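You operate a simulated robot arm through the tools that you are given. There is no shell and no other tool. Be economical: measure what you need, move in short steps, check, and stop when the job is done.

You are at the controls of a simulated robot arm. One attempt, no reset.

TASK
Strip the brass cap off the grey pipe and clean the thread.
Fine: break the cap free with the pipe wrench, wrench back, unscrew it by hand and stand it in the pass tray, then rub the tape shreds off with the emery pad; pad back.

The check looks at the end state, three seconds after you hand in, the way a careful person would. Anything else that was tipped, shoved, dropped, spilled or broken makes it a failure. A push-on lid holds only when it is set on centred and level and pressed home; a screw cap is set on level and turned clockwise until tight.

THE ROBOT
A 6-joint arm with a two-finger parallel gripper, fixed in place. Base frame: the origin is at the foot of the arm, x ahead of it, y to its left, z up; the work surface is at about z = 85.9. Readings come in cm, degrees, newtons and seconds.
With the tool pointing down near the work surface it reaches from about 36 to 76 cm from the base axis. Its first joint turns from -66.0 to 66.0 degrees. Payload 2.45 kg.
The TCP is the grasp point between the finger pads, 2.4 cm short of the fingertips. In the tool frame z runs along the fingers and y along their closing line. The gripper opens to 6.8 cm. The fingers are 1.7 cm wide and 1 cm thick; the gripper's body (4 by 7 cm) begins 4.1 cm behind the TCP.
Orientation is told as [roll, pitch, yaw] about the base's x, y, z axes, in that order, counted from this pose: with the fingers straight down and closing along the base's y, the tool's x points along the base's -x, its y along +y and its z along -z.

THE INTERFACE
- The arm moves only by the tool arm_command. Its argument "targets" is a list of rows, each an object of numbers (a shift or turn left out is 0, a gripper value left out holds the last): "tx", "ty", "tz": the shift along the base's x, y, z in cm; "ax", "ay", "az": the turn, a rotation vector about the base's x, y, z in degrees; "jaw": the finger opening in cm, from 0 to 6.8. In form: [{"tx": .., "ty": .., "tz": .., "ax": .., "ay": .., "az": .., "jaw": ..}, ...]. A call has 1 to 20 rows; each row shifts and turns the commanded pose from where the row before left it. Rows are played at 5 a second. More than 5 cm and 8.6 degrees between two rows, or a gripper value outside its range, and nothing of the call is played. A pose out of reach is approached as far as the arm can. The call stops where the force on the tool passes 60 N (or 10 N more than at its start, if that is more) or the arm is blocked; 0.2 s more then pass. The fingers move at their own pace (about 10.8 cm/s each) and stop on an object; they squeeze with about 28 N. The grip force told is the motor's: it shows also when the fingers shut on nothing. Time passes only in rows, and 0.2 s behind the last, so rows that do not move let the fingers close. It gives the time, the measured TCP pose, the force on the tool (base axes), the opening and the grip force at its end, in the units of the frame above (readings bear some noise), and new pictures: "show" is both (left out), scene, wrist or none.
- Cameras (640 x 400 px; columns grow to the right, rows downward): "scene" is fixed at [17.49, 41.93, 146.51]; the picture's right is [-0.68, -0.74, 0.00], its down [-0.40, 0.36, -0.84] and it looks along [0.62, -0.57, -0.54] (base axes); focal length 347 px, centre (320, 200). "wrist" rides on the gripper at [8.4, 1.1, -7.5] in the tool frame; the picture's right is [-0.13, 0.99, 0.00], its down [-0.60, -0.08, -0.79] and it looks along [-0.79, -0.10, 0.61] (tool axes); focal length 251 px, centre (320, 200). There is no depth. A picture from a camera that has moved, and an enlarged one, comes with that camera's place and axes in the base frame and with its lens.
- inspect(camera, box): a new picture of the part [left, top, right, bottom] of that camera's present view, enlarged. No time passes.
- finish_job(): hands the job in; it is judged then, once.

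Go step by step. Nothing tells you positions but the pictures and the camera data: compare them with the known pose of the tool, close in by small moves and look again before you grip or let go. The budget is 120 turns and 200 pictures, counting those below and the enlarged ones. Unless the task says otherwise, let go and move clear before handing in, and close with one line.

The tools are called after "Call:" by a JSON object that holds its "api" and its "payload". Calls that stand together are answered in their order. arm_command: Moves the arm, as the interface text tells. Its arguments: {"type":"object","properties":{"targets":{"type":"array","items":{"type":"object","properties":{"tx":{"type":"number"},"ty":{"type":"number"},"tz":{"type":"number"},"ax":{"type":"number"},"ay":{"type":"number"},"az":{"type":"number"},"jaw":{"type":"number"}}}},"show":{"type":"string","enum":["both","scene","wrist","none"]}},"required":["targets"]} The other tools are called the same way: inspect (camera, box) takes an enlarged picture of a part of a camera's view; finish_job () hands the job in.

At the start:

```text
time_s: 0.0
eef_pos: [48.53, 13.1, 126.68]
orientation: [0.0, -0.2, -0.1]
contact_force: [0.4, 0.1, 0.4]
gripper_width: 6.81
grip_force: 0.1
```

scene: 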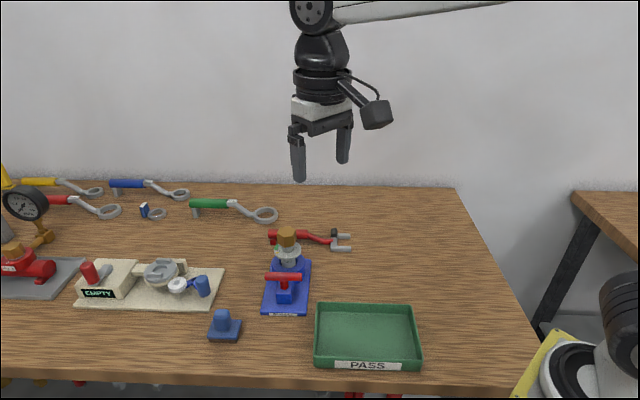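
wrist: 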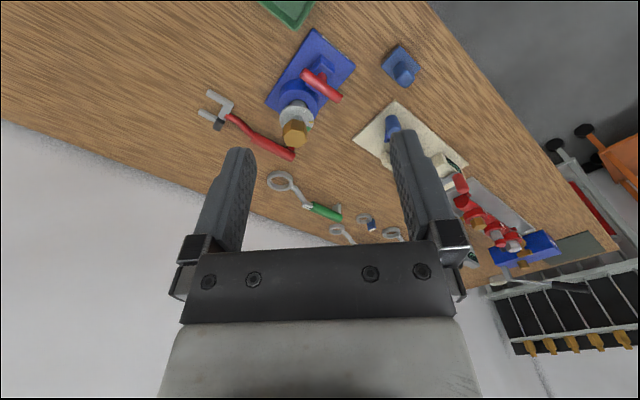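

I see a blue vise holding a grey pipe with a brass cap, a red pipe wrench behind it, a green PASS tray and a blue pad with a knob. I'll enlarge the key regions first.

Call:
{"api": "inspect", "payload": {"camera": "scene", "box": [240, 210, 370, 320]}}

Call:
{"api": "inspect", "payload": {"camera": "scene", "box": [190, 280, 440, 390]}}

Call:
{"api": "inspect", "payload": {"camera": "wrist", "box": [180, 0, 480, 240]}}

```text
3.64 times, centred on (305, 265) of scene
camera zoom: at [17.49, 41.93, 146.51], right [-0.68, -0.74, 0.0], down [-0.4, 0.36, -0.84], along [0.62, -0.57, -0.54], focal length 1262 px, centre (374, -36)
```

zoom: 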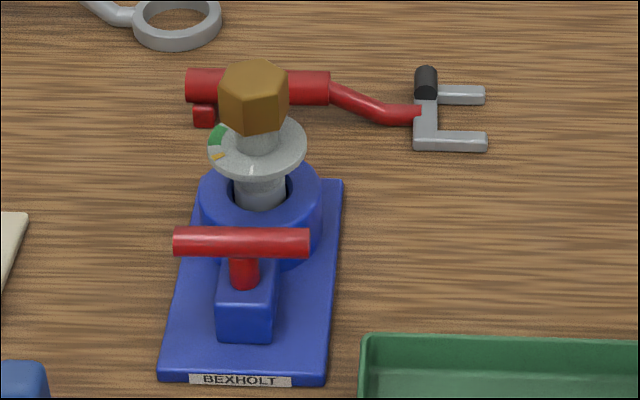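

```text
2.56 times, centred on (315, 335) of scene
camera zoom: at [17.49, 41.93, 146.51], right [-0.68, -0.74, 0.0], down [-0.4, 0.36, -0.84], along [0.62, -0.57, -0.54], focal length 889 px, centre (333, -146)
```

zoom: 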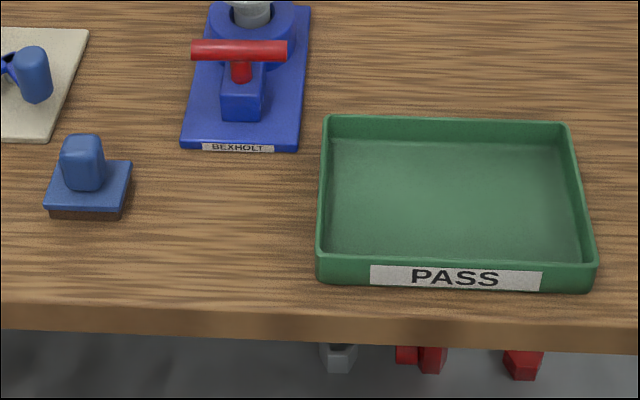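

```text
1.67 times, centred on (330, 120) of wrist
camera zoom: at [40.18, 14.22, 134.33], right [0.13, 0.99, 0.0], down [0.6, -0.08, 0.8], along [0.79, -0.1, -0.61], focal length 419 px, centre (303, 333)
```

zoom: 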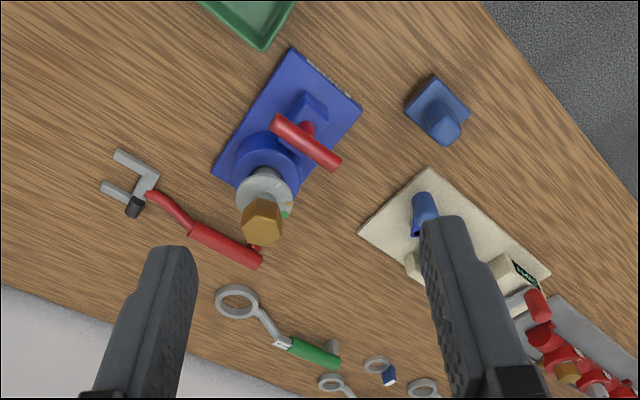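

The brass cap is about (66.6, 6.7, 98.7) by triangulation; the wrench handle runs from about (81,2) to (73,-5), jaw around (66,-12). I'll move nearer for a better look.

Call:
{"api": "arm_command", "payload": {"targets": [{"tx": 0.5, "ty": -2.8, "tz": -3}, {"tx": 0.5, "ty": -2.8, "tz": -3}, {"tx": 0.5, "ty": -2.8, "tz": -3}, {"tx": 0.5, "ty": -2.8, "tz": -3}, {"ty": -2}], "show": "wrist"}}

```text
time_s: 1.2
eef_pos: [50.76, -0.09, 114.66]
orientation: [-0.1, -0.3, -0.2]
contact_force: [-0.5, 0.3, -0.1]
gripper_width: 6.8
grip_force: 0.0
camera wrist: at [42.34, 1.06, 122.23], right [0.13, 0.99, 0.0], down [0.6, -0.08, 0.8], along [0.79, -0.1, -0.61], focal length 251 px, centre (320, 200)
```

wrist: 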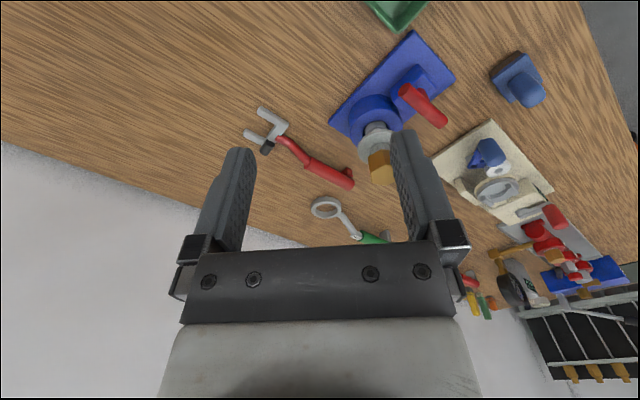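

Call:
{"api": "inspect", "payload": {"camera": "wrist", "box": [220, 80, 400, 200]}}

Call:
{"api": "inspect", "payload": {"camera": "wrist", "box": [310, 20, 490, 200]}}

```text
3.33 times, centred on (310, 140) of wrist
camera zoom: at [42.34, 1.06, 122.23], right [0.13, 0.99, 0.0], down [0.6, -0.08, 0.8], along [0.79, -0.1, -0.61], focal length 838 px, centre (353, 400)
```

zoom: 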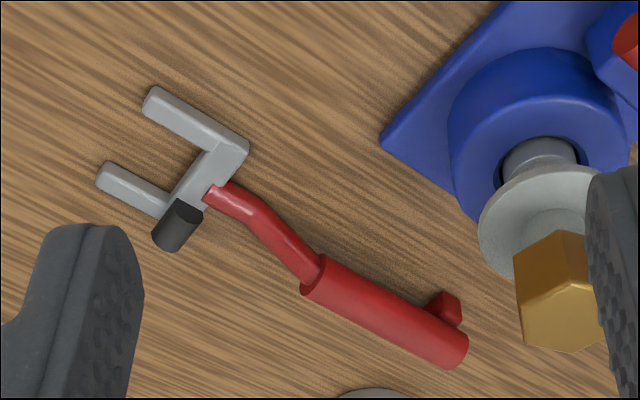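

```text
2.22 times, centred on (400, 110) of wrist
camera zoom: at [42.34, 1.06, 122.23], right [0.13, 0.99, 0.0], down [0.6, -0.08, 0.8], along [0.79, -0.1, -0.61], focal length 559 px, centre (142, 400)
```

zoom: 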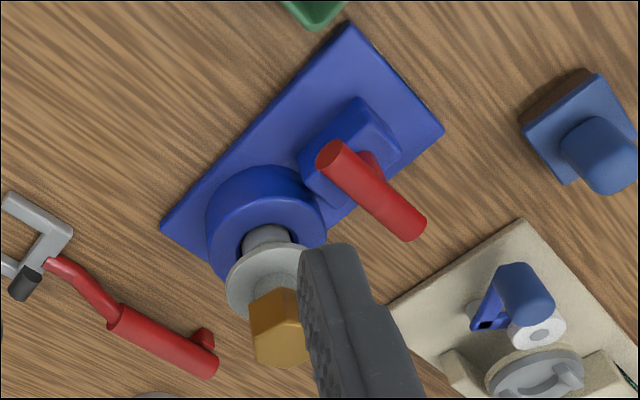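

Call:
{"api": "inspect", "payload": {"camera": "scene", "box": [260, 215, 324, 255]}}

Call:
{"api": "inspect", "payload": {"camera": "scene", "box": [256, 250, 336, 320]}}

```text
10.00 times, centred on (292, 235) of scene
camera zoom: at [17.48, 41.93, 146.51], right [-0.68, -0.74, 0.0], down [-0.4, 0.36, -0.84], along [0.62, -0.57, -0.54], focal length 3472 px, centre (600, -150)
```

zoom: 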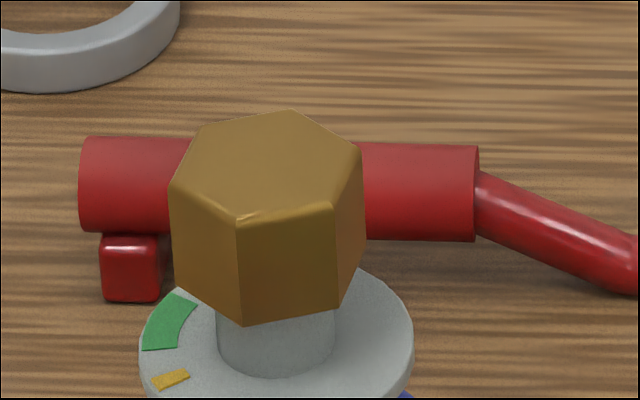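

```text
5.71 times, centred on (296, 285) of scene
camera zoom: at [17.48, 41.93, 146.51], right [-0.68, -0.74, 0.0], down [-0.4, 0.36, -0.84], along [0.62, -0.57, -0.54], focal length 1984 px, centre (457, -286)
```

zoom: 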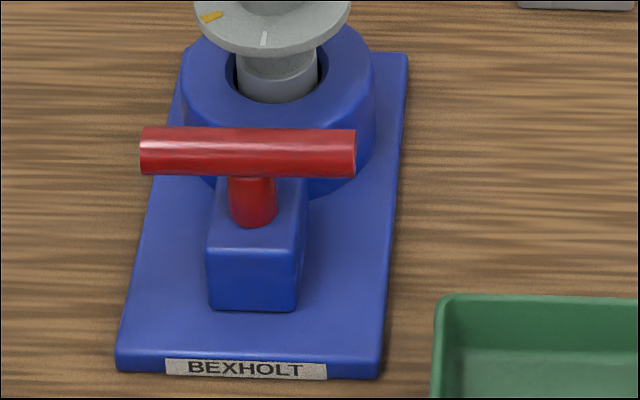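

The hex has flats along ~4°/64°/124°, the wrench handle is at about 43°, z≈90. I'll swing over the handle near its jaw end, with the gripper turned so the camera looks back toward the jaw.

Call:
{"api": "arm_command", "payload": {"targets": [{"tx": 1.3, "ty": -0.18, "tz": -0.8, "az": -8}, {"tx": 1.3, "ty": -0.18, "tz": -0.8, "az": -8}, {"tx": 1.3, "ty": -0.18, "tz": -0.8, "az": -8}, {"tx": 1.3, "ty": -0.18, "tz": -0.8, "az": -8}, {"tx": 1.3, "ty": -0.18, "tz": -0.8, "az": -8}, {"tx": 1.3, "ty": -0.18, "tz": -0.8, "az": -8}, {"tx": 1.3, "ty": -0.18, "tz": -0.8, "az": -8}, {"tx": 1.3, "ty": -0.18, "tz": -0.8, "az": -8}, {"tx": 1.3, "ty": -0.18, "tz": -0.8, "az": -8}, {"tx": 1.3, "ty": -0.18, "tz": -0.8, "az": -8}, {"tx": 1.3, "ty": -0.18, "tz": -0.8, "az": -8}, {"tx": 1.3, "ty": -0.18, "tz": -0.8, "az": -8}, {"tx": 1.3, "ty": -0.18, "tz": -0.8, "az": -8}, {"tx": 1.3, "ty": -0.18, "tz": -0.8, "az": -8}, {"tx": 1.3, "ty": -0.18, "tz": -0.8, "az": -8}, {"tx": 1.3, "ty": -0.18, "tz": -0.8, "az": -8}, {"tx": 1.3, "ty": -0.18, "tz": -0.8, "az": -8}]}}

```text
time_s: 4.8
eef_pos: [72.63, -3.17, 101.08]
orientation: [0.0, -0.2, -136.2]
contact_force: [0.7, 0.0, -0.5]
gripper_width: 6.82
grip_force: 0.0
camera wrist: at [79.54, 1.84, 108.64], right [0.59, -0.81, 0.0], down [-0.49, -0.36, 0.79], along [-0.64, -0.47, -0.61], focal length 251 px, centre (320, 200)
```

scene: 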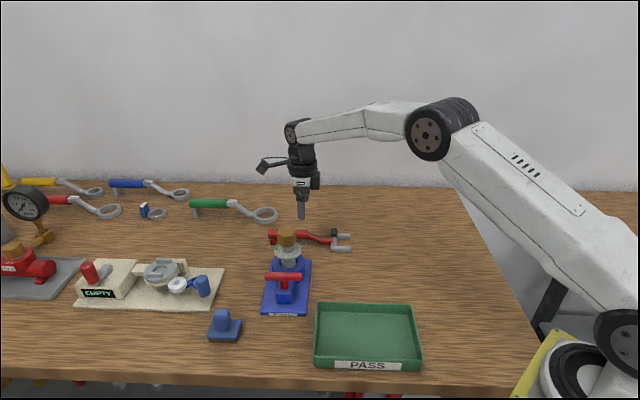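
wrist: 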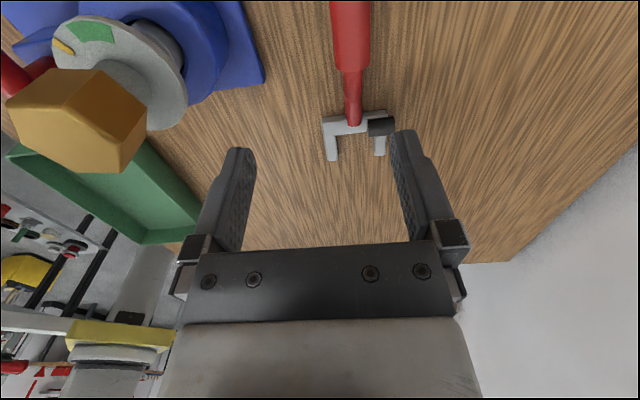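

Call:
{"api": "arm_command", "payload": {"targets": [{"tx": 0.8, "ty": -0.4, "tz": -2}, {"tx": 0.8, "ty": -0.4, "tz": -2}, {}]}}

Call:
{"api": "inspect", "payload": {"camera": "scene", "box": [250, 170, 370, 260]}}

```text
time_s: 5.6
eef_pos: [74.29, -4.1, 97.04]
orientation: [0.1, -0.2, -136.1]
contact_force: [0.2, 0.9, 0.5]
gripper_width: 6.81
grip_force: 0.1
camera wrist: at [81.21, 1.0, 104.66], right [0.59, -0.8, 0.0], down [-0.49, -0.36, 0.8], along [-0.64, -0.47, -0.61], focal length 251 px, centre (320, 200)
```

scene: 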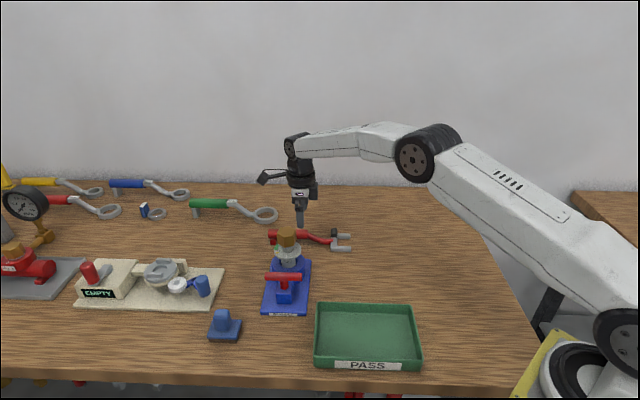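
wrist: 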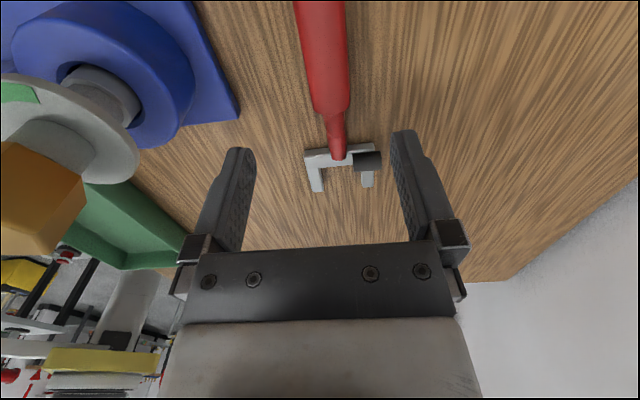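

```text
4.44 times, centred on (310, 215) of scene
camera zoom: at [17.49, 41.93, 146.51], right [-0.68, -0.74, 0.0], down [-0.4, 0.36, -0.84], along [0.62, -0.57, -0.54], focal length 1543 px, centre (364, 133)
```

zoom: 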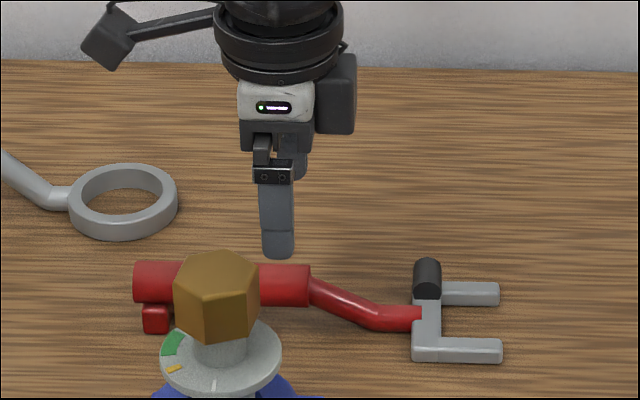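

The handle is almost centred between the fingers; a small correction, then descend and check.

Call:
{"api": "arm_command", "payload": {"targets": [{"tx": 0.7, "ty": -0.05, "tz": -1.2}, {"tz": -2}, {"tz": -2}, {"tz": -2}, {}]}}

Call:
{"api": "inspect", "payload": {"camera": "scene", "box": [250, 190, 370, 280]}}

```text
time_s: 6.8
eef_pos: [75.03, -4.06, 89.88]
orientation: [0.0, -0.2, -136.1]
contact_force: [-0.1, -0.1, -0.4]
gripper_width: 6.8
grip_force: 0.2
camera wrist: at [81.86, 1.0, 97.47], right [0.59, -0.8, 0.0], down [-0.49, -0.36, 0.79], along [-0.64, -0.47, -0.61], focal length 251 px, centre (320, 200)
```

scene: 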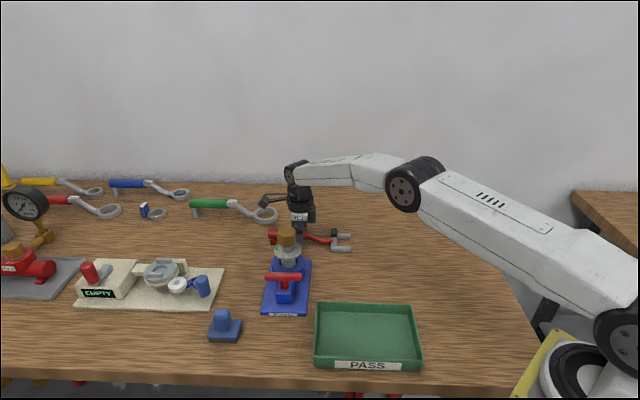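
wrist: 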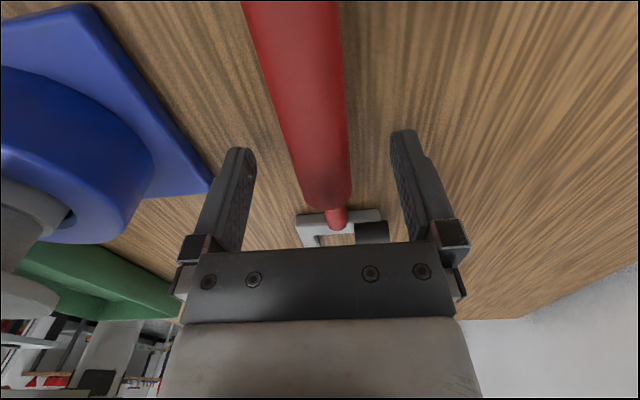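

```text
4.44 times, centred on (310, 235) of scene
camera zoom: at [17.49, 41.93, 146.51], right [-0.68, -0.74, 0.0], down [-0.4, 0.36, -0.84], along [0.62, -0.57, -0.54], focal length 1543 px, centre (364, 44)
```

zoom: 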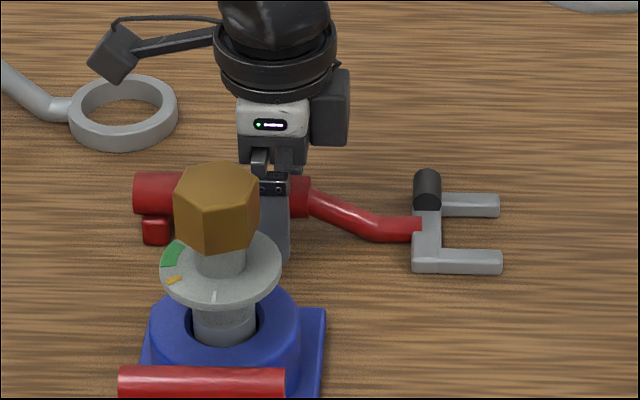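

Handle is between the pads. Closing.

Call:
{"api": "arm_command", "payload": {"targets": [{"jaw": 1.5}, {}, {}, {}, {}], "show": "wrist"}}

```text
time_s: 8.0
eef_pos: [75.0, -4.04, 89.88]
orientation: [0.0, -0.1, -136.0]
contact_force: [0.2, -0.7, -0.1]
gripper_width: 2.59
grip_force: 27.8
camera wrist: at [81.84, 1.01, 97.48], right [0.6, -0.8, 0.0], down [-0.49, -0.36, 0.8], along [-0.64, -0.47, -0.61], focal length 251 px, centre (320, 200)
```

wrist: 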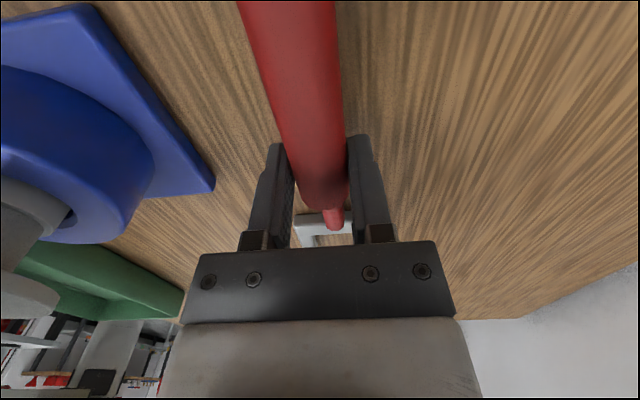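

Call:
{"api": "arm_command", "payload": {"targets": [{"tz": 1}, {"tz": 2}, {"tz": 3}, {"tz": 3}, {"tz": 3}, {"tz": 4}, {}]}}

Call:
{"api": "inspect", "payload": {"camera": "scene", "box": [250, 150, 370, 250]}}

```text
time_s: 9.6
eef_pos: [74.85, -4.02, 105.87]
orientation: [0.0, -0.3, -136.1]
contact_force: [-0.6, -1.3, 0.1]
gripper_width: 1.52
grip_force: 0.1
camera wrist: at [81.77, 0.98, 113.46], right [0.59, -0.8, 0.0], down [-0.49, -0.36, 0.8], along [-0.64, -0.47, -0.61], focal length 251 px, centre (320, 200)
```

scene: 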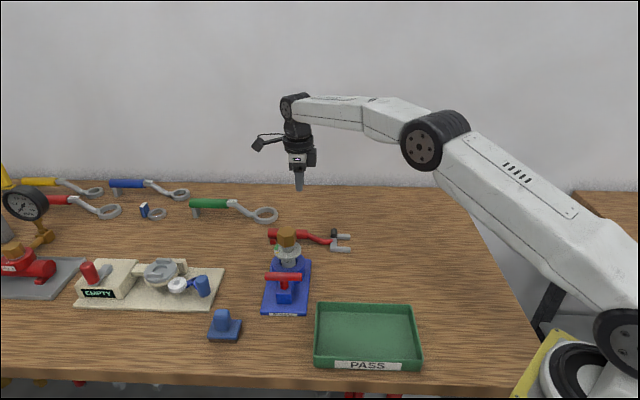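
wrist: 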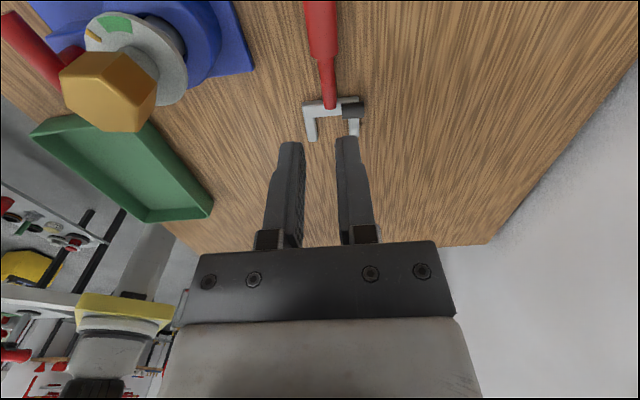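

```text
4.00 times, centred on (310, 200) of scene
camera zoom: at [17.48, 41.93, 146.51], right [-0.68, -0.74, 0.0], down [-0.4, 0.36, -0.84], along [0.62, -0.57, -0.54], focal length 1389 px, centre (360, 200)
```

zoom: 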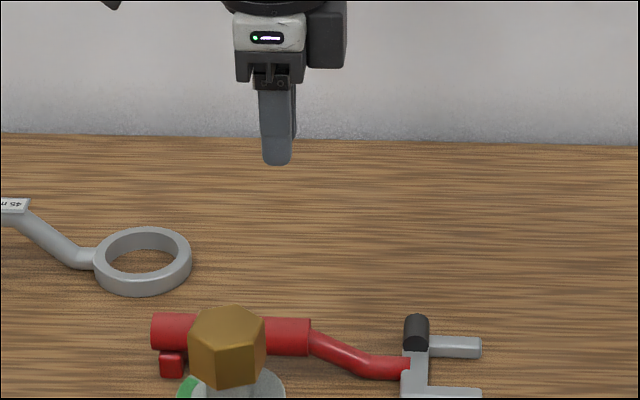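

The handle slipped out of the grip without moving the wrench visibly. I'll grip again lower and lift gently.

Call:
{"api": "arm_command", "payload": {"targets": [{"jaw": 6.8, "tz": -4}, {"tz": -4, "tx": 0.1}, {"tz": -4}, {"tz": -3}, {"tz": -1.8}, {}]}}

Call:
{"api": "inspect", "payload": {"camera": "scene", "box": [260, 210, 340, 260]}}

Call:
{"api": "inspect", "payload": {"camera": "wrist", "box": [220, 120, 440, 260]}}

```text
time_s: 11.0
eef_pos: [74.96, -3.88, 88.9]
orientation: [0.0, -0.2, -136.1]
contact_force: [-0.1, 0.1, 0.2]
gripper_width: 6.77
grip_force: 0.0
camera wrist: at [81.87, 1.15, 96.57], right [0.6, -0.8, 0.0], down [-0.49, -0.36, 0.8], along [-0.64, -0.47, -0.61], focal length 251 px, centre (320, 200)
```

scene: 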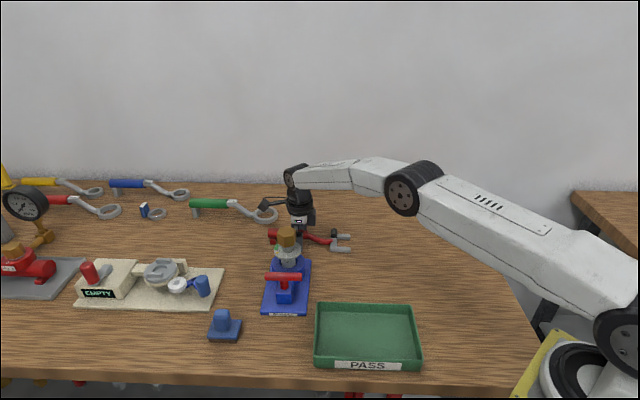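
wrist: 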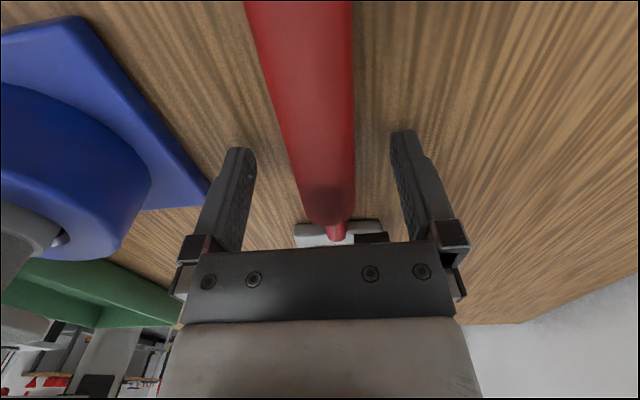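

```text
8.00 times, centred on (300, 235) of scene
camera zoom: at [17.48, 41.93, 146.51], right [-0.68, -0.74, 0.0], down [-0.4, 0.36, -0.84], along [0.62, -0.57, -0.54], focal length 2777 px, centre (480, -80)
```

zoom: 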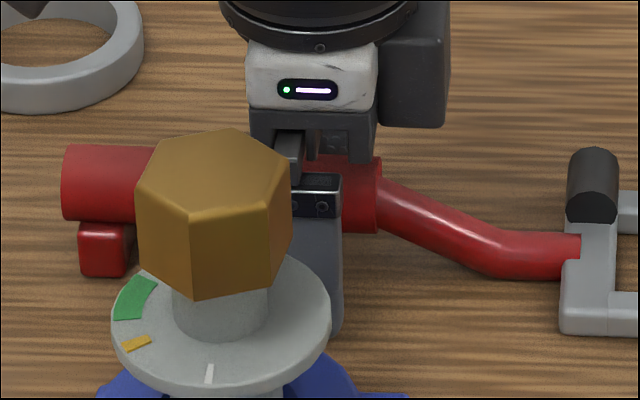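

```text
2.86 times, centred on (330, 190) of wrist
camera zoom: at [81.87, 1.15, 96.57], right [0.6, -0.8, 0.0], down [-0.49, -0.36, 0.8], along [-0.64, -0.47, -0.61], focal length 718 px, centre (291, 229)
```

zoom: 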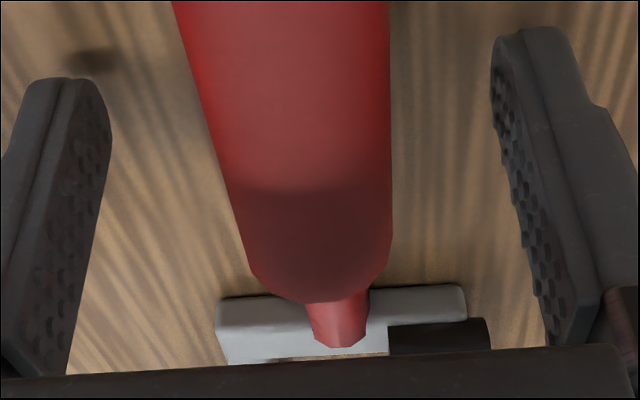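

Call:
{"api": "arm_command", "payload": {"targets": [{"tx": 0.25, "ty": -0.3, "tz": -0.2}, {"jaw": 0}, {}, {}, {}, {}], "show": "none"}}

Call:
{"api": "arm_command", "payload": {"targets": [{"tz": 0.3}, {"tz": 0.3}, {"tz": 0.3}, {"tz": 0.3}, {"tz": 0.3}, {}]}}

Call:
{"api": "inspect", "payload": {"camera": "scene", "box": [260, 210, 360, 260]}}

```text
time_s: 12.4
eef_pos: [75.1, -4.14, 88.88]
orientation: [0.0, -0.1, -136.1]
contact_force: [-0.8, 0.7, 3.0]
gripper_width: 2.62
grip_force: 28.2
```

```text
time_s: 13.8
eef_pos: [75.36, -4.29, 90.42]
orientation: [-0.1, -0.2, -136.1]
contact_force: [0.0, -0.2, -5.3]
gripper_width: 2.6
grip_force: 28.0
camera wrist: at [82.23, 0.76, 98.01], right [0.59, -0.8, 0.0], down [-0.49, -0.36, 0.8], along [-0.64, -0.47, -0.61], focal length 251 px, centre (320, 200)
```

scene: 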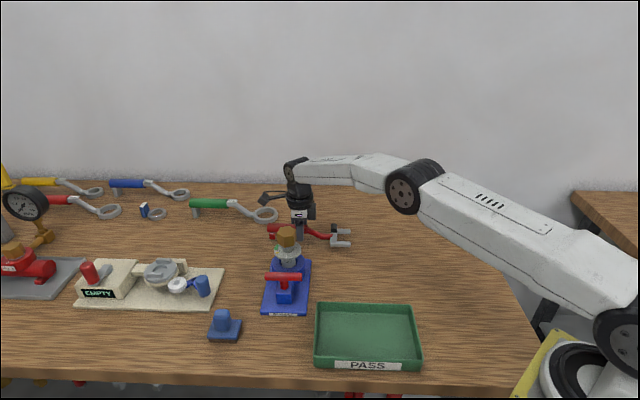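
wrist: 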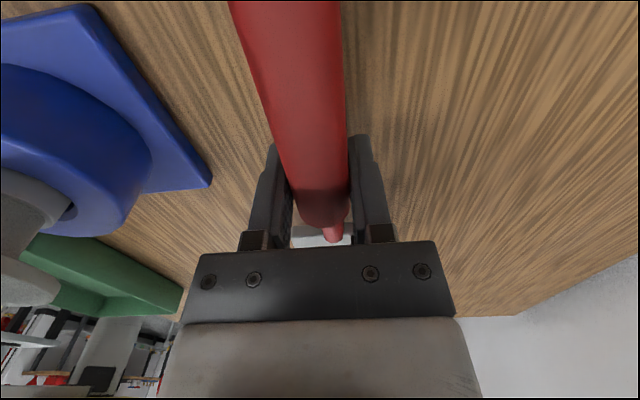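

```text
6.40 times, centred on (310, 235) of scene
camera zoom: at [17.5, 41.93, 146.51], right [-0.68, -0.74, 0.0], down [-0.4, 0.36, -0.84], along [0.62, -0.57, -0.54], focal length 2222 px, centre (384, -24)
```

zoom: 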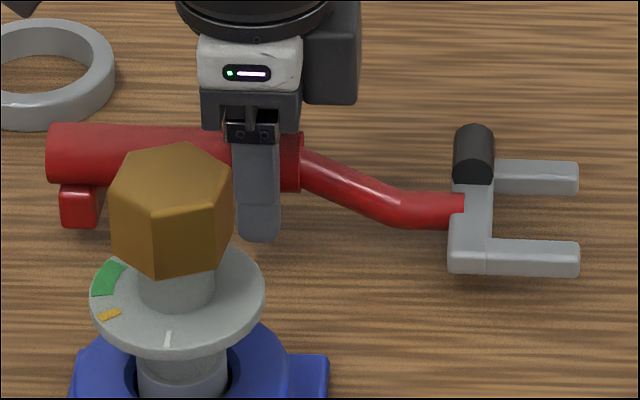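

The wrench is now lifted level. Continuing the lift at moderate speed.

Call:
{"api": "arm_command", "payload": {"targets": [{"tz": 0.6}, {"tz": 0.9}, {"tz": 1.2}, {"tz": 1.2}, {"tz": 1.2}, {"tz": 1.2}, {"tz": 1.2}, {"tz": 1.2}, {"tz": 1.2}, {"tz": 1.2}, {"tz": 1.2}, {"tz": 1.2}, {"tz": 0.8}, {"tz": 0.3}, {}]}}

Call:
{"api": "inspect", "payload": {"camera": "scene", "box": [250, 150, 370, 250]}}

```text
time_s: 17.0
eef_pos: [75.26, -4.45, 105.1]
orientation: [0.1, -0.1, -136.2]
contact_force: [0.1, -0.4, -4.5]
gripper_width: 2.58
grip_force: 27.8
camera wrist: at [82.17, 0.69, 112.68], right [0.59, -0.8, 0.0], down [-0.49, -0.36, 0.8], along [-0.64, -0.47, -0.61], focal length 251 px, centre (320, 200)
```

scene: 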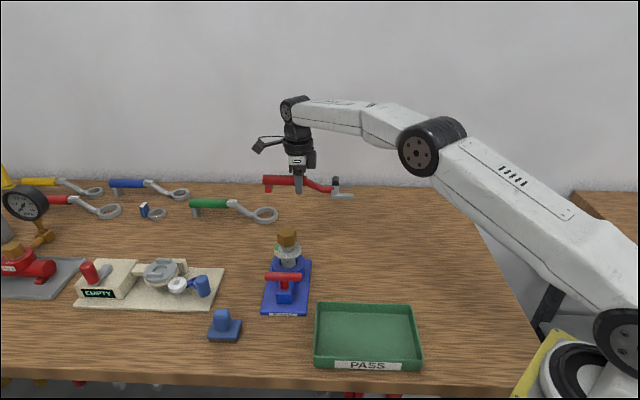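
wrist: 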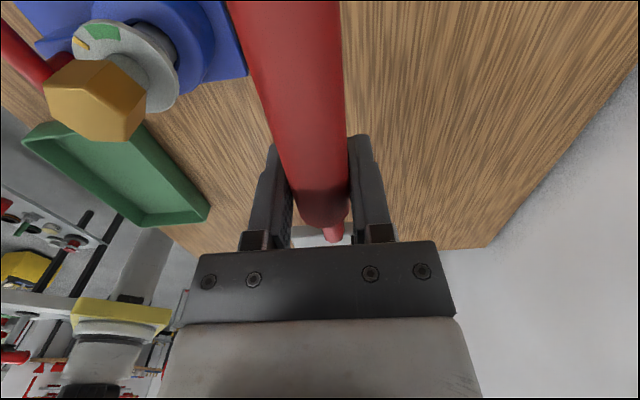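

```text
4.00 times, centred on (310, 200) of scene
camera zoom: at [17.5, 41.93, 146.51], right [-0.68, -0.74, 0.0], down [-0.4, 0.36, -0.84], along [0.62, -0.57, -0.54], focal length 1389 px, centre (360, 200)
```

zoom: 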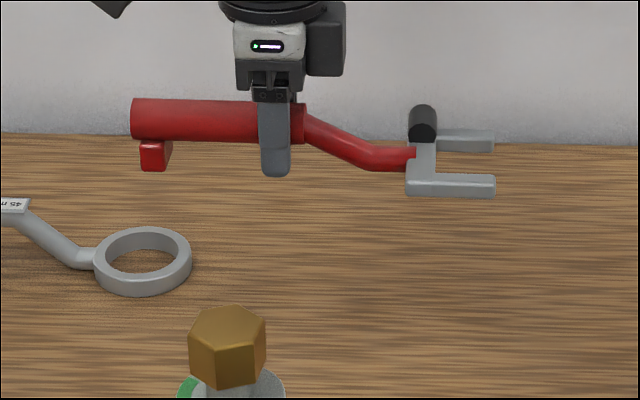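

Call:
{"api": "inspect", "payload": {"camera": "scene", "box": [320, 165, 368, 205]}}

```text
10.00 times, centred on (344, 185) of scene
camera zoom: at [17.5, 41.93, 146.51], right [-0.68, -0.74, 0.0], down [-0.4, 0.36, -0.84], along [0.62, -0.57, -0.54], focal length 3472 px, centre (80, 350)
```

zoom: 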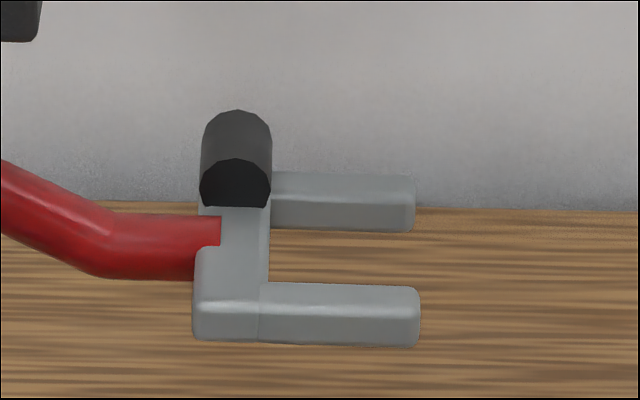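

The wrench is firmly held, jaw about 3 cm below and pocket about 11.8 cm from the TCP. I'll carry it above the cap with handle at 64°, then look.

Call:
{"api": "arm_command", "payload": {"targets": [{"tz": 0.8}, {"tz": 0.8, "ty": 0.9}, {"tx": -0.3, "ty": 1.6, "az": 1.7}, {"tx": -0.3, "ty": 1.75, "az": 1.7}, {"tx": -0.3, "ty": 1.75, "az": 1.7}, {"tx": -0.3, "ty": 1.75, "az": 1.7}, {"tx": -0.3, "ty": 1.75, "az": 1.7}, {"tx": -0.3, "ty": 1.75, "az": 1.7}, {"tx": -0.3, "ty": 1.75, "az": 1.7}, {"tx": -0.3, "ty": 1.75, "az": 1.7}, {"tx": -0.3, "ty": 1.75, "az": 1.7}, {"tx": -0.3, "ty": 1.75, "az": 1.7}, {"tx": -0.3, "ty": 1.75, "az": 1.7}, {"tx": -0.3, "ty": 1.75, "az": 1.6}, {"ty": 0.7}, {}]}}

Call:
{"api": "inspect", "payload": {"camera": "scene", "box": [230, 170, 340, 260]}}

```text
time_s: 20.4
eef_pos: [71.74, 18.1, 106.64]
orientation: [0.0, -0.2, -115.7]
contact_force: [-0.1, -0.3, -3.9]
gripper_width: 2.6
grip_force: 28.2
camera wrist: at [76.45, 25.27, 114.2], right [0.84, -0.55, 0.0], down [-0.33, -0.51, 0.8], along [-0.43, -0.67, -0.61], focal length 251 px, centre (320, 200)
```

scene: 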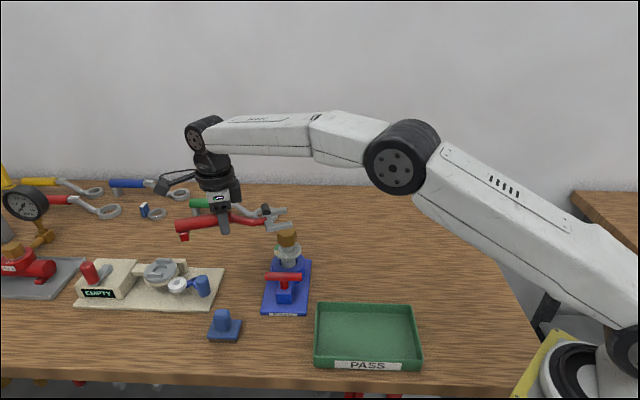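
wrist: 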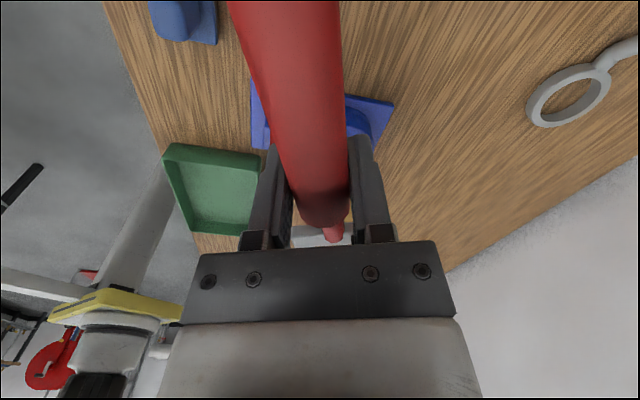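

```text
4.44 times, centred on (285, 215) of scene
camera zoom: at [17.49, 41.93, 146.51], right [-0.68, -0.74, 0.0], down [-0.4, 0.36, -0.84], along [0.62, -0.57, -0.54], focal length 1543 px, centre (476, 133)
```

zoom: 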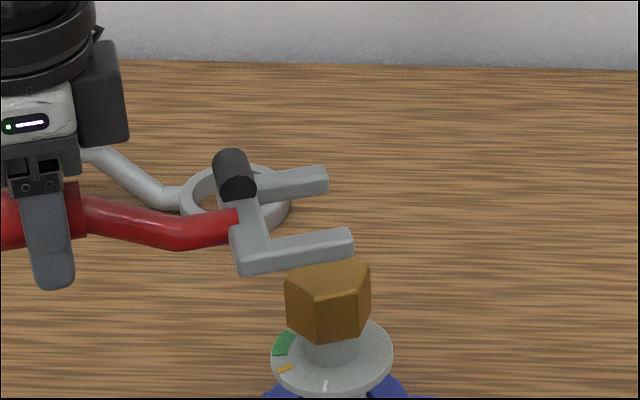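

Call:
{"api": "inspect", "payload": {"camera": "scene", "box": [264, 195, 328, 245]}}

```text
8.00 times, centred on (296, 220) of scene
camera zoom: at [17.49, 41.93, 146.51], right [-0.68, -0.74, 0.0], down [-0.4, 0.36, -0.84], along [0.62, -0.57, -0.54], focal length 2777 px, centre (512, 40)
```

zoom: 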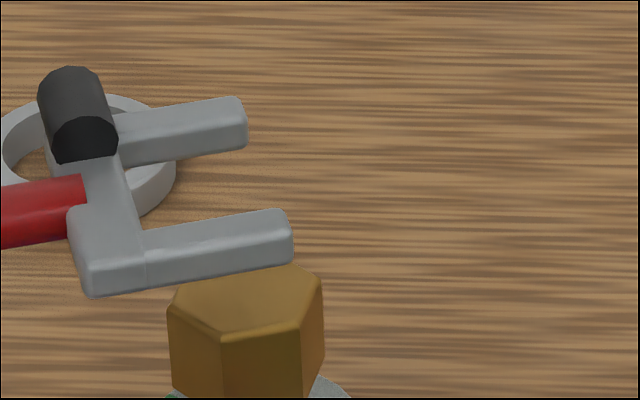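

Call:
{"api": "arm_command", "payload": {"targets": [{"tx": 0.15, "ty": -0.5, "tz": -1}, {"tx": 0.15, "ty": -0.45, "tz": -1}, {"tz": -0.6}, {}], "show": "none"}}

Call:
{"api": "inspect", "payload": {"camera": "scene", "box": [264, 205, 328, 255]}}

Call:
{"api": "inspect", "payload": {"camera": "wrist", "box": [220, 120, 440, 260]}}

```text
time_s: 21.4
eef_pos: [71.93, 17.21, 103.98]
orientation: [0.1, -0.2, -115.8]
contact_force: [0.0, -0.5, -4.2]
gripper_width: 2.57
grip_force: 28.4
```

```text
8.00 times, centred on (296, 230) of scene
camera zoom: at [17.5, 41.93, 146.51], right [-0.68, -0.74, 0.0], down [-0.4, 0.36, -0.84], along [0.62, -0.57, -0.54], focal length 2777 px, centre (512, -40)
```

zoom: 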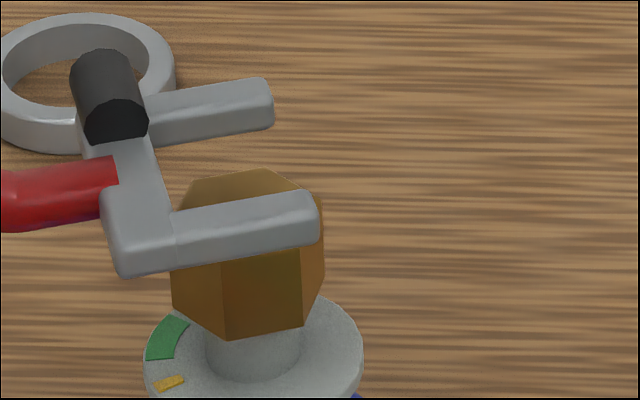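

```text
2.86 times, centred on (330, 190) of wrist
camera zoom: at [76.74, 24.3, 111.58], right [0.84, -0.55, 0.0], down [-0.33, -0.51, 0.8], along [-0.44, -0.67, -0.61], focal length 718 px, centre (291, 229)
```

zoom: 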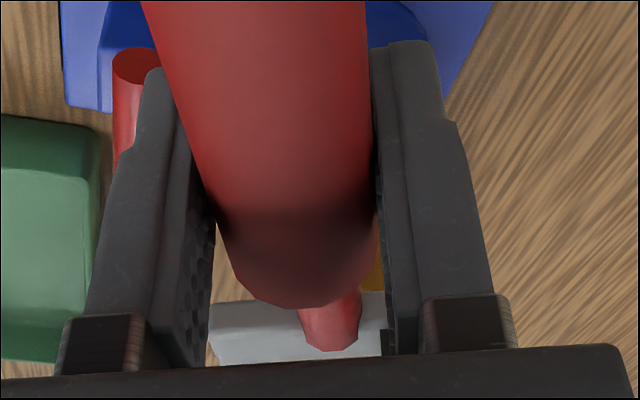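

Predicted alignment shows ~2 mm clearance on each side, so I lower the jaw over the cap.

Call:
{"api": "arm_command", "payload": {"targets": [{"tz": -0.4}, {"tz": -0.4}, {"tz": -0.4}, {"tz": -0.4}, {"tz": -0.4}, {"tz": -0.4}, {"tz": -0.4}, {}], "show": "none"}}

Call:
{"api": "inspect", "payload": {"camera": "scene", "box": [264, 205, 328, 255]}}

```text
time_s: 23.2
eef_pos: [72.06, 17.34, 101.31]
orientation: [0.0, 0.1, -115.6]
contact_force: [11.8, 17.4, 8.3]
gripper_width: 2.59
grip_force: 27.4
```

```text
8.00 times, centred on (296, 230) of scene
camera zoom: at [17.5, 41.98, 146.49], right [-0.68, -0.74, 0.0], down [-0.4, 0.36, -0.84], along [0.62, -0.57, -0.54], focal length 2777 px, centre (512, -40)
```

zoom: 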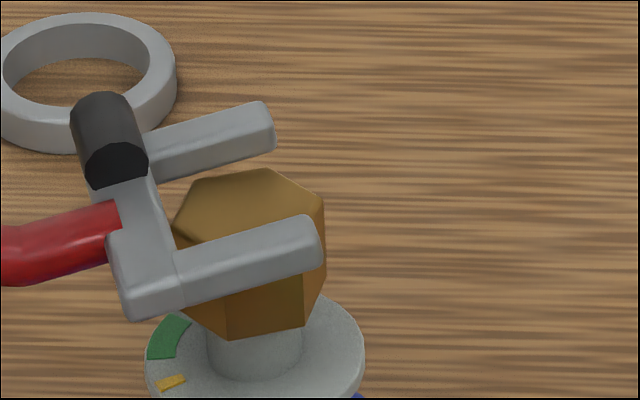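

The crossbar is catching on the cap's edge (force along the handle). I back up and look.

Call:
{"api": "arm_command", "payload": {"targets": [{"tz": 0.5, "tx": 0.1, "ty": 0.2}, {"tz": 0.8, "tx": 0.1, "ty": 0.2}, {"tz": 0.8, "tx": 0.1, "ty": 0.2}, {"tz": 0.7}, {}], "show": "none"}}

Call:
{"api": "inspect", "payload": {"camera": "scene", "box": [230, 195, 326, 255]}}

```text
time_s: 24.4
eef_pos: [72.28, 17.84, 103.88]
orientation: [-0.2, -0.3, -115.8]
contact_force: [-0.8, -0.2, -4.2]
gripper_width: 2.59
grip_force: 28.2
```

```text
6.67 times, centred on (278, 225) of scene
camera zoom: at [17.5, 41.93, 146.51], right [-0.68, -0.74, 0.0], down [-0.4, 0.36, -0.84], along [0.62, -0.57, -0.54], focal length 2314 px, centre (600, 33)
```

zoom: 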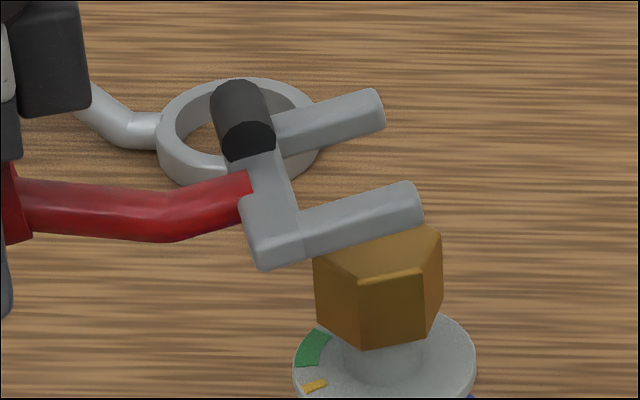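

The wrench pitched up by about 9° in the grip. I compensate by tilting the gripper so the jaw is level again.

Call:
{"api": "arm_command", "payload": {"targets": [{"tz": 1.0}, {"ax": 3.8, "ay": -1.85}, {"ax": 3.8, "ay": -1.85}, {}], "show": "wrist"}}

Call:
{"api": "inspect", "payload": {"camera": "scene", "box": [230, 195, 326, 255]}}

```text
time_s: 25.4
eef_pos: [72.38, 17.78, 105.06]
orientation: [0.0, 8.4, -115.9]
contact_force: [-0.6, 0.4, -3.4]
gripper_width: 2.58
grip_force: 28.0
camera wrist: at [76.53, 23.86, 113.84], right [0.84, -0.55, -0.02], down [-0.38, -0.61, 0.7], along [-0.39, -0.58, -0.72], focal length 251 px, centre (320, 200)
```

wrist: 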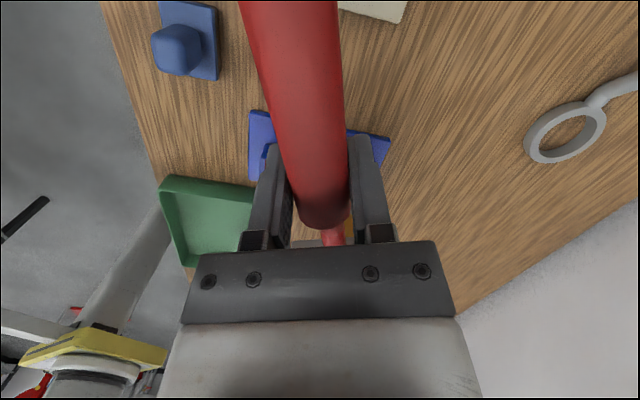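

```text
6.67 times, centred on (278, 225) of scene
camera zoom: at [17.5, 41.93, 146.51], right [-0.68, -0.74, 0.0], down [-0.4, 0.36, -0.84], along [0.62, -0.57, -0.54], focal length 2314 px, centre (600, 33)
```

zoom: 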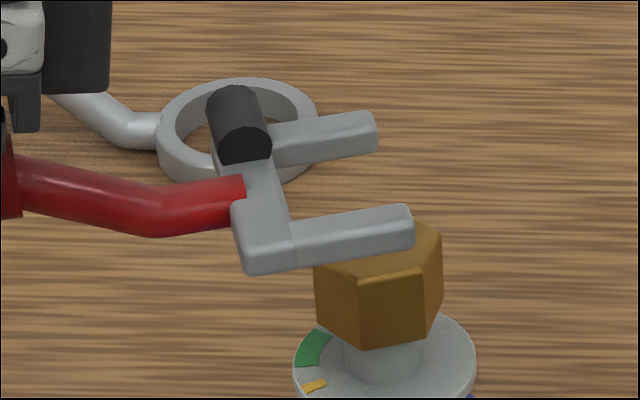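

Call:
{"api": "arm_command", "payload": {"targets": [{"tx": 0.07, "ty": -0.3}, {"tz": -0.7}, {"tz": -0.7}, {"tz": -0.4}, {}], "show": "none"}}

Call:
{"api": "inspect", "payload": {"camera": "scene", "box": [264, 205, 328, 255]}}

```text
time_s: 26.6
eef_pos: [72.58, 17.37, 103.16]
orientation: [0.0, 8.3, -115.8]
contact_force: [0.3, 0.6, -4.5]
gripper_width: 2.58
grip_force: 28.1
```

```text
8.00 times, centred on (296, 230) of scene
camera zoom: at [17.5, 41.93, 146.51], right [-0.68, -0.74, 0.0], down [-0.4, 0.36, -0.84], along [0.62, -0.57, -0.54], focal length 2777 px, centre (512, -40)
```

zoom: 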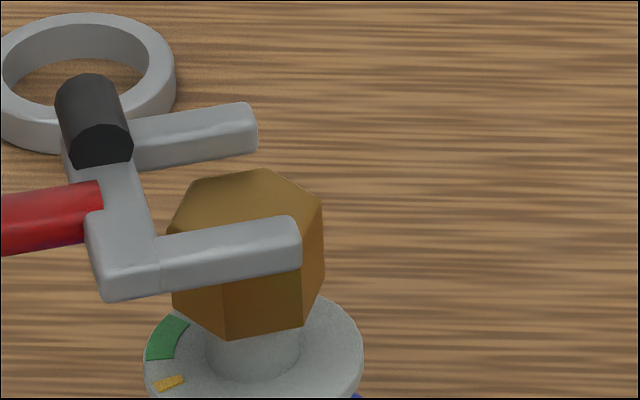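

Call:
{"api": "arm_command", "payload": {"targets": [{"tx": -0.2, "ty": -0.18}, {"tz": -0.4}, {"tz": -0.4}, {"tz": -0.4}, {}], "show": "none"}}

Call:
{"api": "inspect", "payload": {"camera": "scene", "box": [264, 205, 328, 255]}}

```text
time_s: 27.8
eef_pos: [72.26, 17.3, 102.07]
orientation: [0.1, 8.2, -115.6]
contact_force: [4.8, -3.5, -3.1]
gripper_width: 2.59
grip_force: 28.3
```

```text
8.00 times, centred on (296, 230) of scene
camera zoom: at [17.51, 41.92, 146.51], right [-0.68, -0.74, 0.0], down [-0.4, 0.36, -0.84], along [0.62, -0.57, -0.54], focal length 2777 px, centre (512, -40)
```

zoom: 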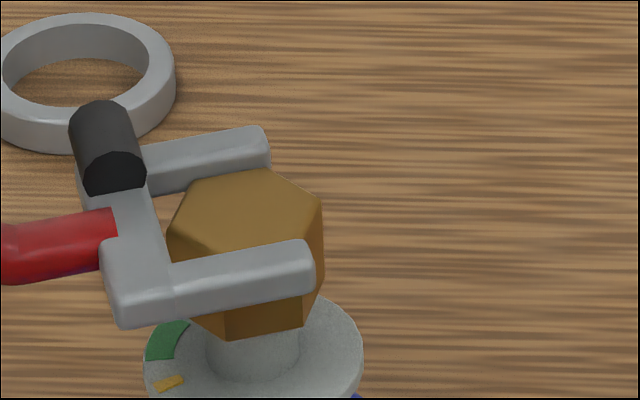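

Call:
{"api": "arm_command", "payload": {"targets": [{"tx": 0.14, "ty": -0.07}, {"tz": -0.3}, {"tz": -0.3}, {"tz": -0.3}, {}], "show": "none"}}

Call:
{"api": "inspect", "payload": {"camera": "scene", "box": [264, 205, 328, 255]}}

```text
time_s: 29.0
eef_pos: [72.23, 17.17, 101.2]
orientation: [0.0, 8.3, -115.8]
contact_force: [0.4, -0.5, -4.6]
gripper_width: 2.6
grip_force: 27.6
```

```text
8.00 times, centred on (296, 230) of scene
camera zoom: at [17.5, 41.93, 146.51], right [-0.68, -0.74, 0.0], down [-0.4, 0.36, -0.84], along [0.62, -0.57, -0.54], focal length 2777 px, centre (512, -40)
```

zoom: 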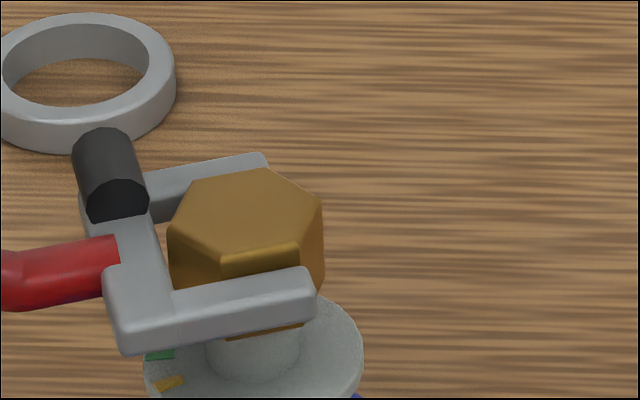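

The jaw is round the cap without contact. Now I turn counter-clockwise about the cap axis in small steps.

Call:
{"api": "arm_command", "payload": {"targets": [{"tx": -0.548, "ty": 0.291, "az": 3}, {"tx": -0.562, "ty": 0.262, "az": 3}, {"tx": -0.575, "ty": 0.233, "az": 3}, {"tx": -0.587, "ty": 0.202, "az": 3}], "show": "none"}}

Call:
{"api": "inspect", "payload": {"camera": "scene", "box": [264, 205, 328, 255]}}

```text
time_s: 30.0
eef_pos: [70.0, 18.22, 101.17]
orientation: [0.1, 8.2, -103.7]
contact_force: [3.0, -4.4, -3.1]
gripper_width: 2.59
grip_force: 27.7
```

```text
8.00 times, centred on (296, 230) of scene
camera zoom: at [17.5, 41.92, 146.51], right [-0.68, -0.74, 0.0], down [-0.4, 0.36, -0.84], along [0.62, -0.57, -0.54], focal length 2777 px, centre (512, -40)
```

zoom: 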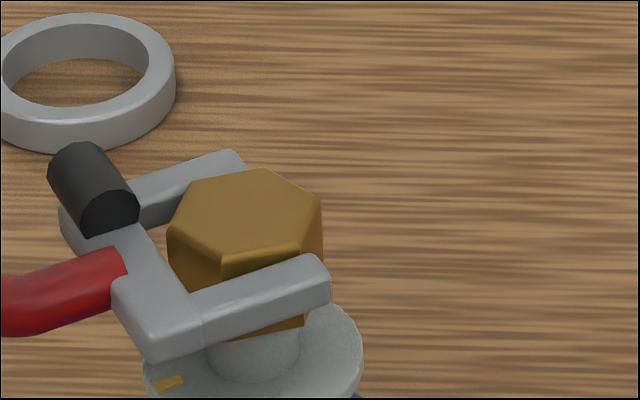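

Call:
{"api": "arm_command", "payload": {"targets": [{"tx": -0.596, "ty": 0.171, "az": 3}, {"tx": -0.604, "ty": 0.139, "az": 3}, {"tx": -0.611, "ty": 0.108, "az": 3}], "show": "none"}}

Call:
{"api": "inspect", "payload": {"camera": "scene", "box": [264, 205, 328, 255]}}

```text
time_s: 30.8
eef_pos: [68.17, 18.41, 101.32]
orientation: [0.0, 8.2, -94.6]
contact_force: [3.3, -15.8, -1.2]
gripper_width: 2.63
grip_force: 28.3
```

```text
8.00 times, centred on (296, 230) of scene
camera zoom: at [17.5, 41.89, 146.52], right [-0.68, -0.74, 0.0], down [-0.4, 0.36, -0.84], along [0.62, -0.57, -0.54], focal length 2777 px, centre (512, -40)
```

zoom: 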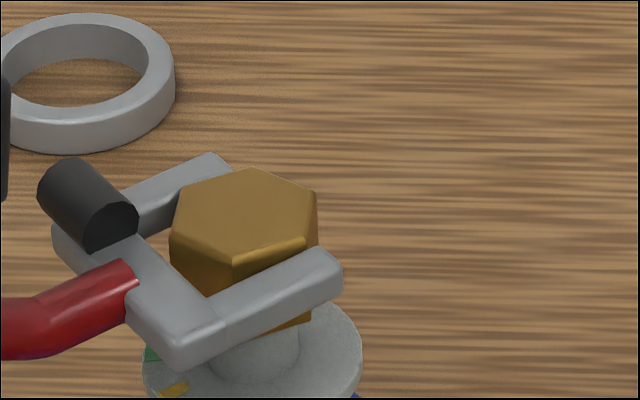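

The cap is moving with the wrench. Continuing with slight inward correction.

Call:
{"api": "arm_command", "payload": {"targets": [{"tx": -0.62, "ty": -0.1, "az": 3}, {"tx": -0.606, "ty": 0.0, "az": 3}, {"tx": -0.606, "ty": 0.0, "az": 3}, {"tx": -0.607, "ty": -0.02, "az": 3}], "show": "none"}}

Call:
{"api": "inspect", "payload": {"camera": "scene", "box": [264, 205, 328, 255]}}

```text
time_s: 31.8
eef_pos: [65.7, 18.53, 101.13]
orientation: [0.1, 8.3, -82.7]
contact_force: [1.7, -9.8, 0.3]
gripper_width: 2.59
grip_force: 28.4
```

```text
8.00 times, centred on (296, 230) of scene
camera zoom: at [17.49, 41.9, 146.52], right [-0.68, -0.74, 0.0], down [-0.4, 0.36, -0.84], along [0.62, -0.57, -0.54], focal length 2777 px, centre (512, -40)
```

zoom: 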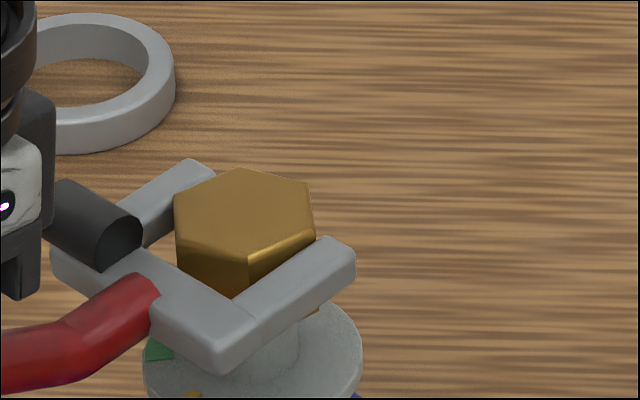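

Call:
{"api": "inspect", "payload": {"camera": "scene", "box": [248, 215, 328, 315]}}

```text
4.00 times, centred on (288, 265) of scene
camera zoom: at [17.49, 41.9, 146.52], right [-0.68, -0.74, 0.0], down [-0.4, 0.36, -0.84], along [0.62, -0.57, -0.54], focal length 1389 px, centre (448, -60)
```

zoom: 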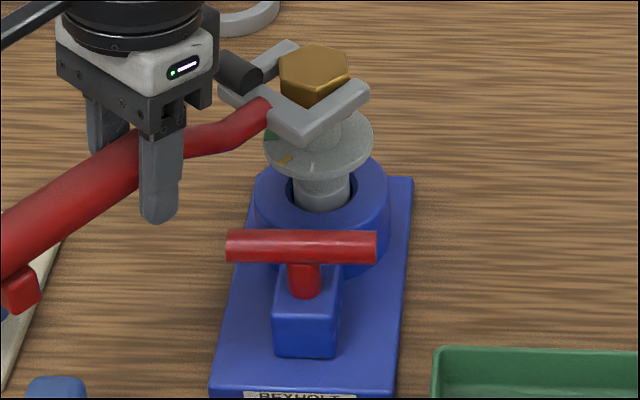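

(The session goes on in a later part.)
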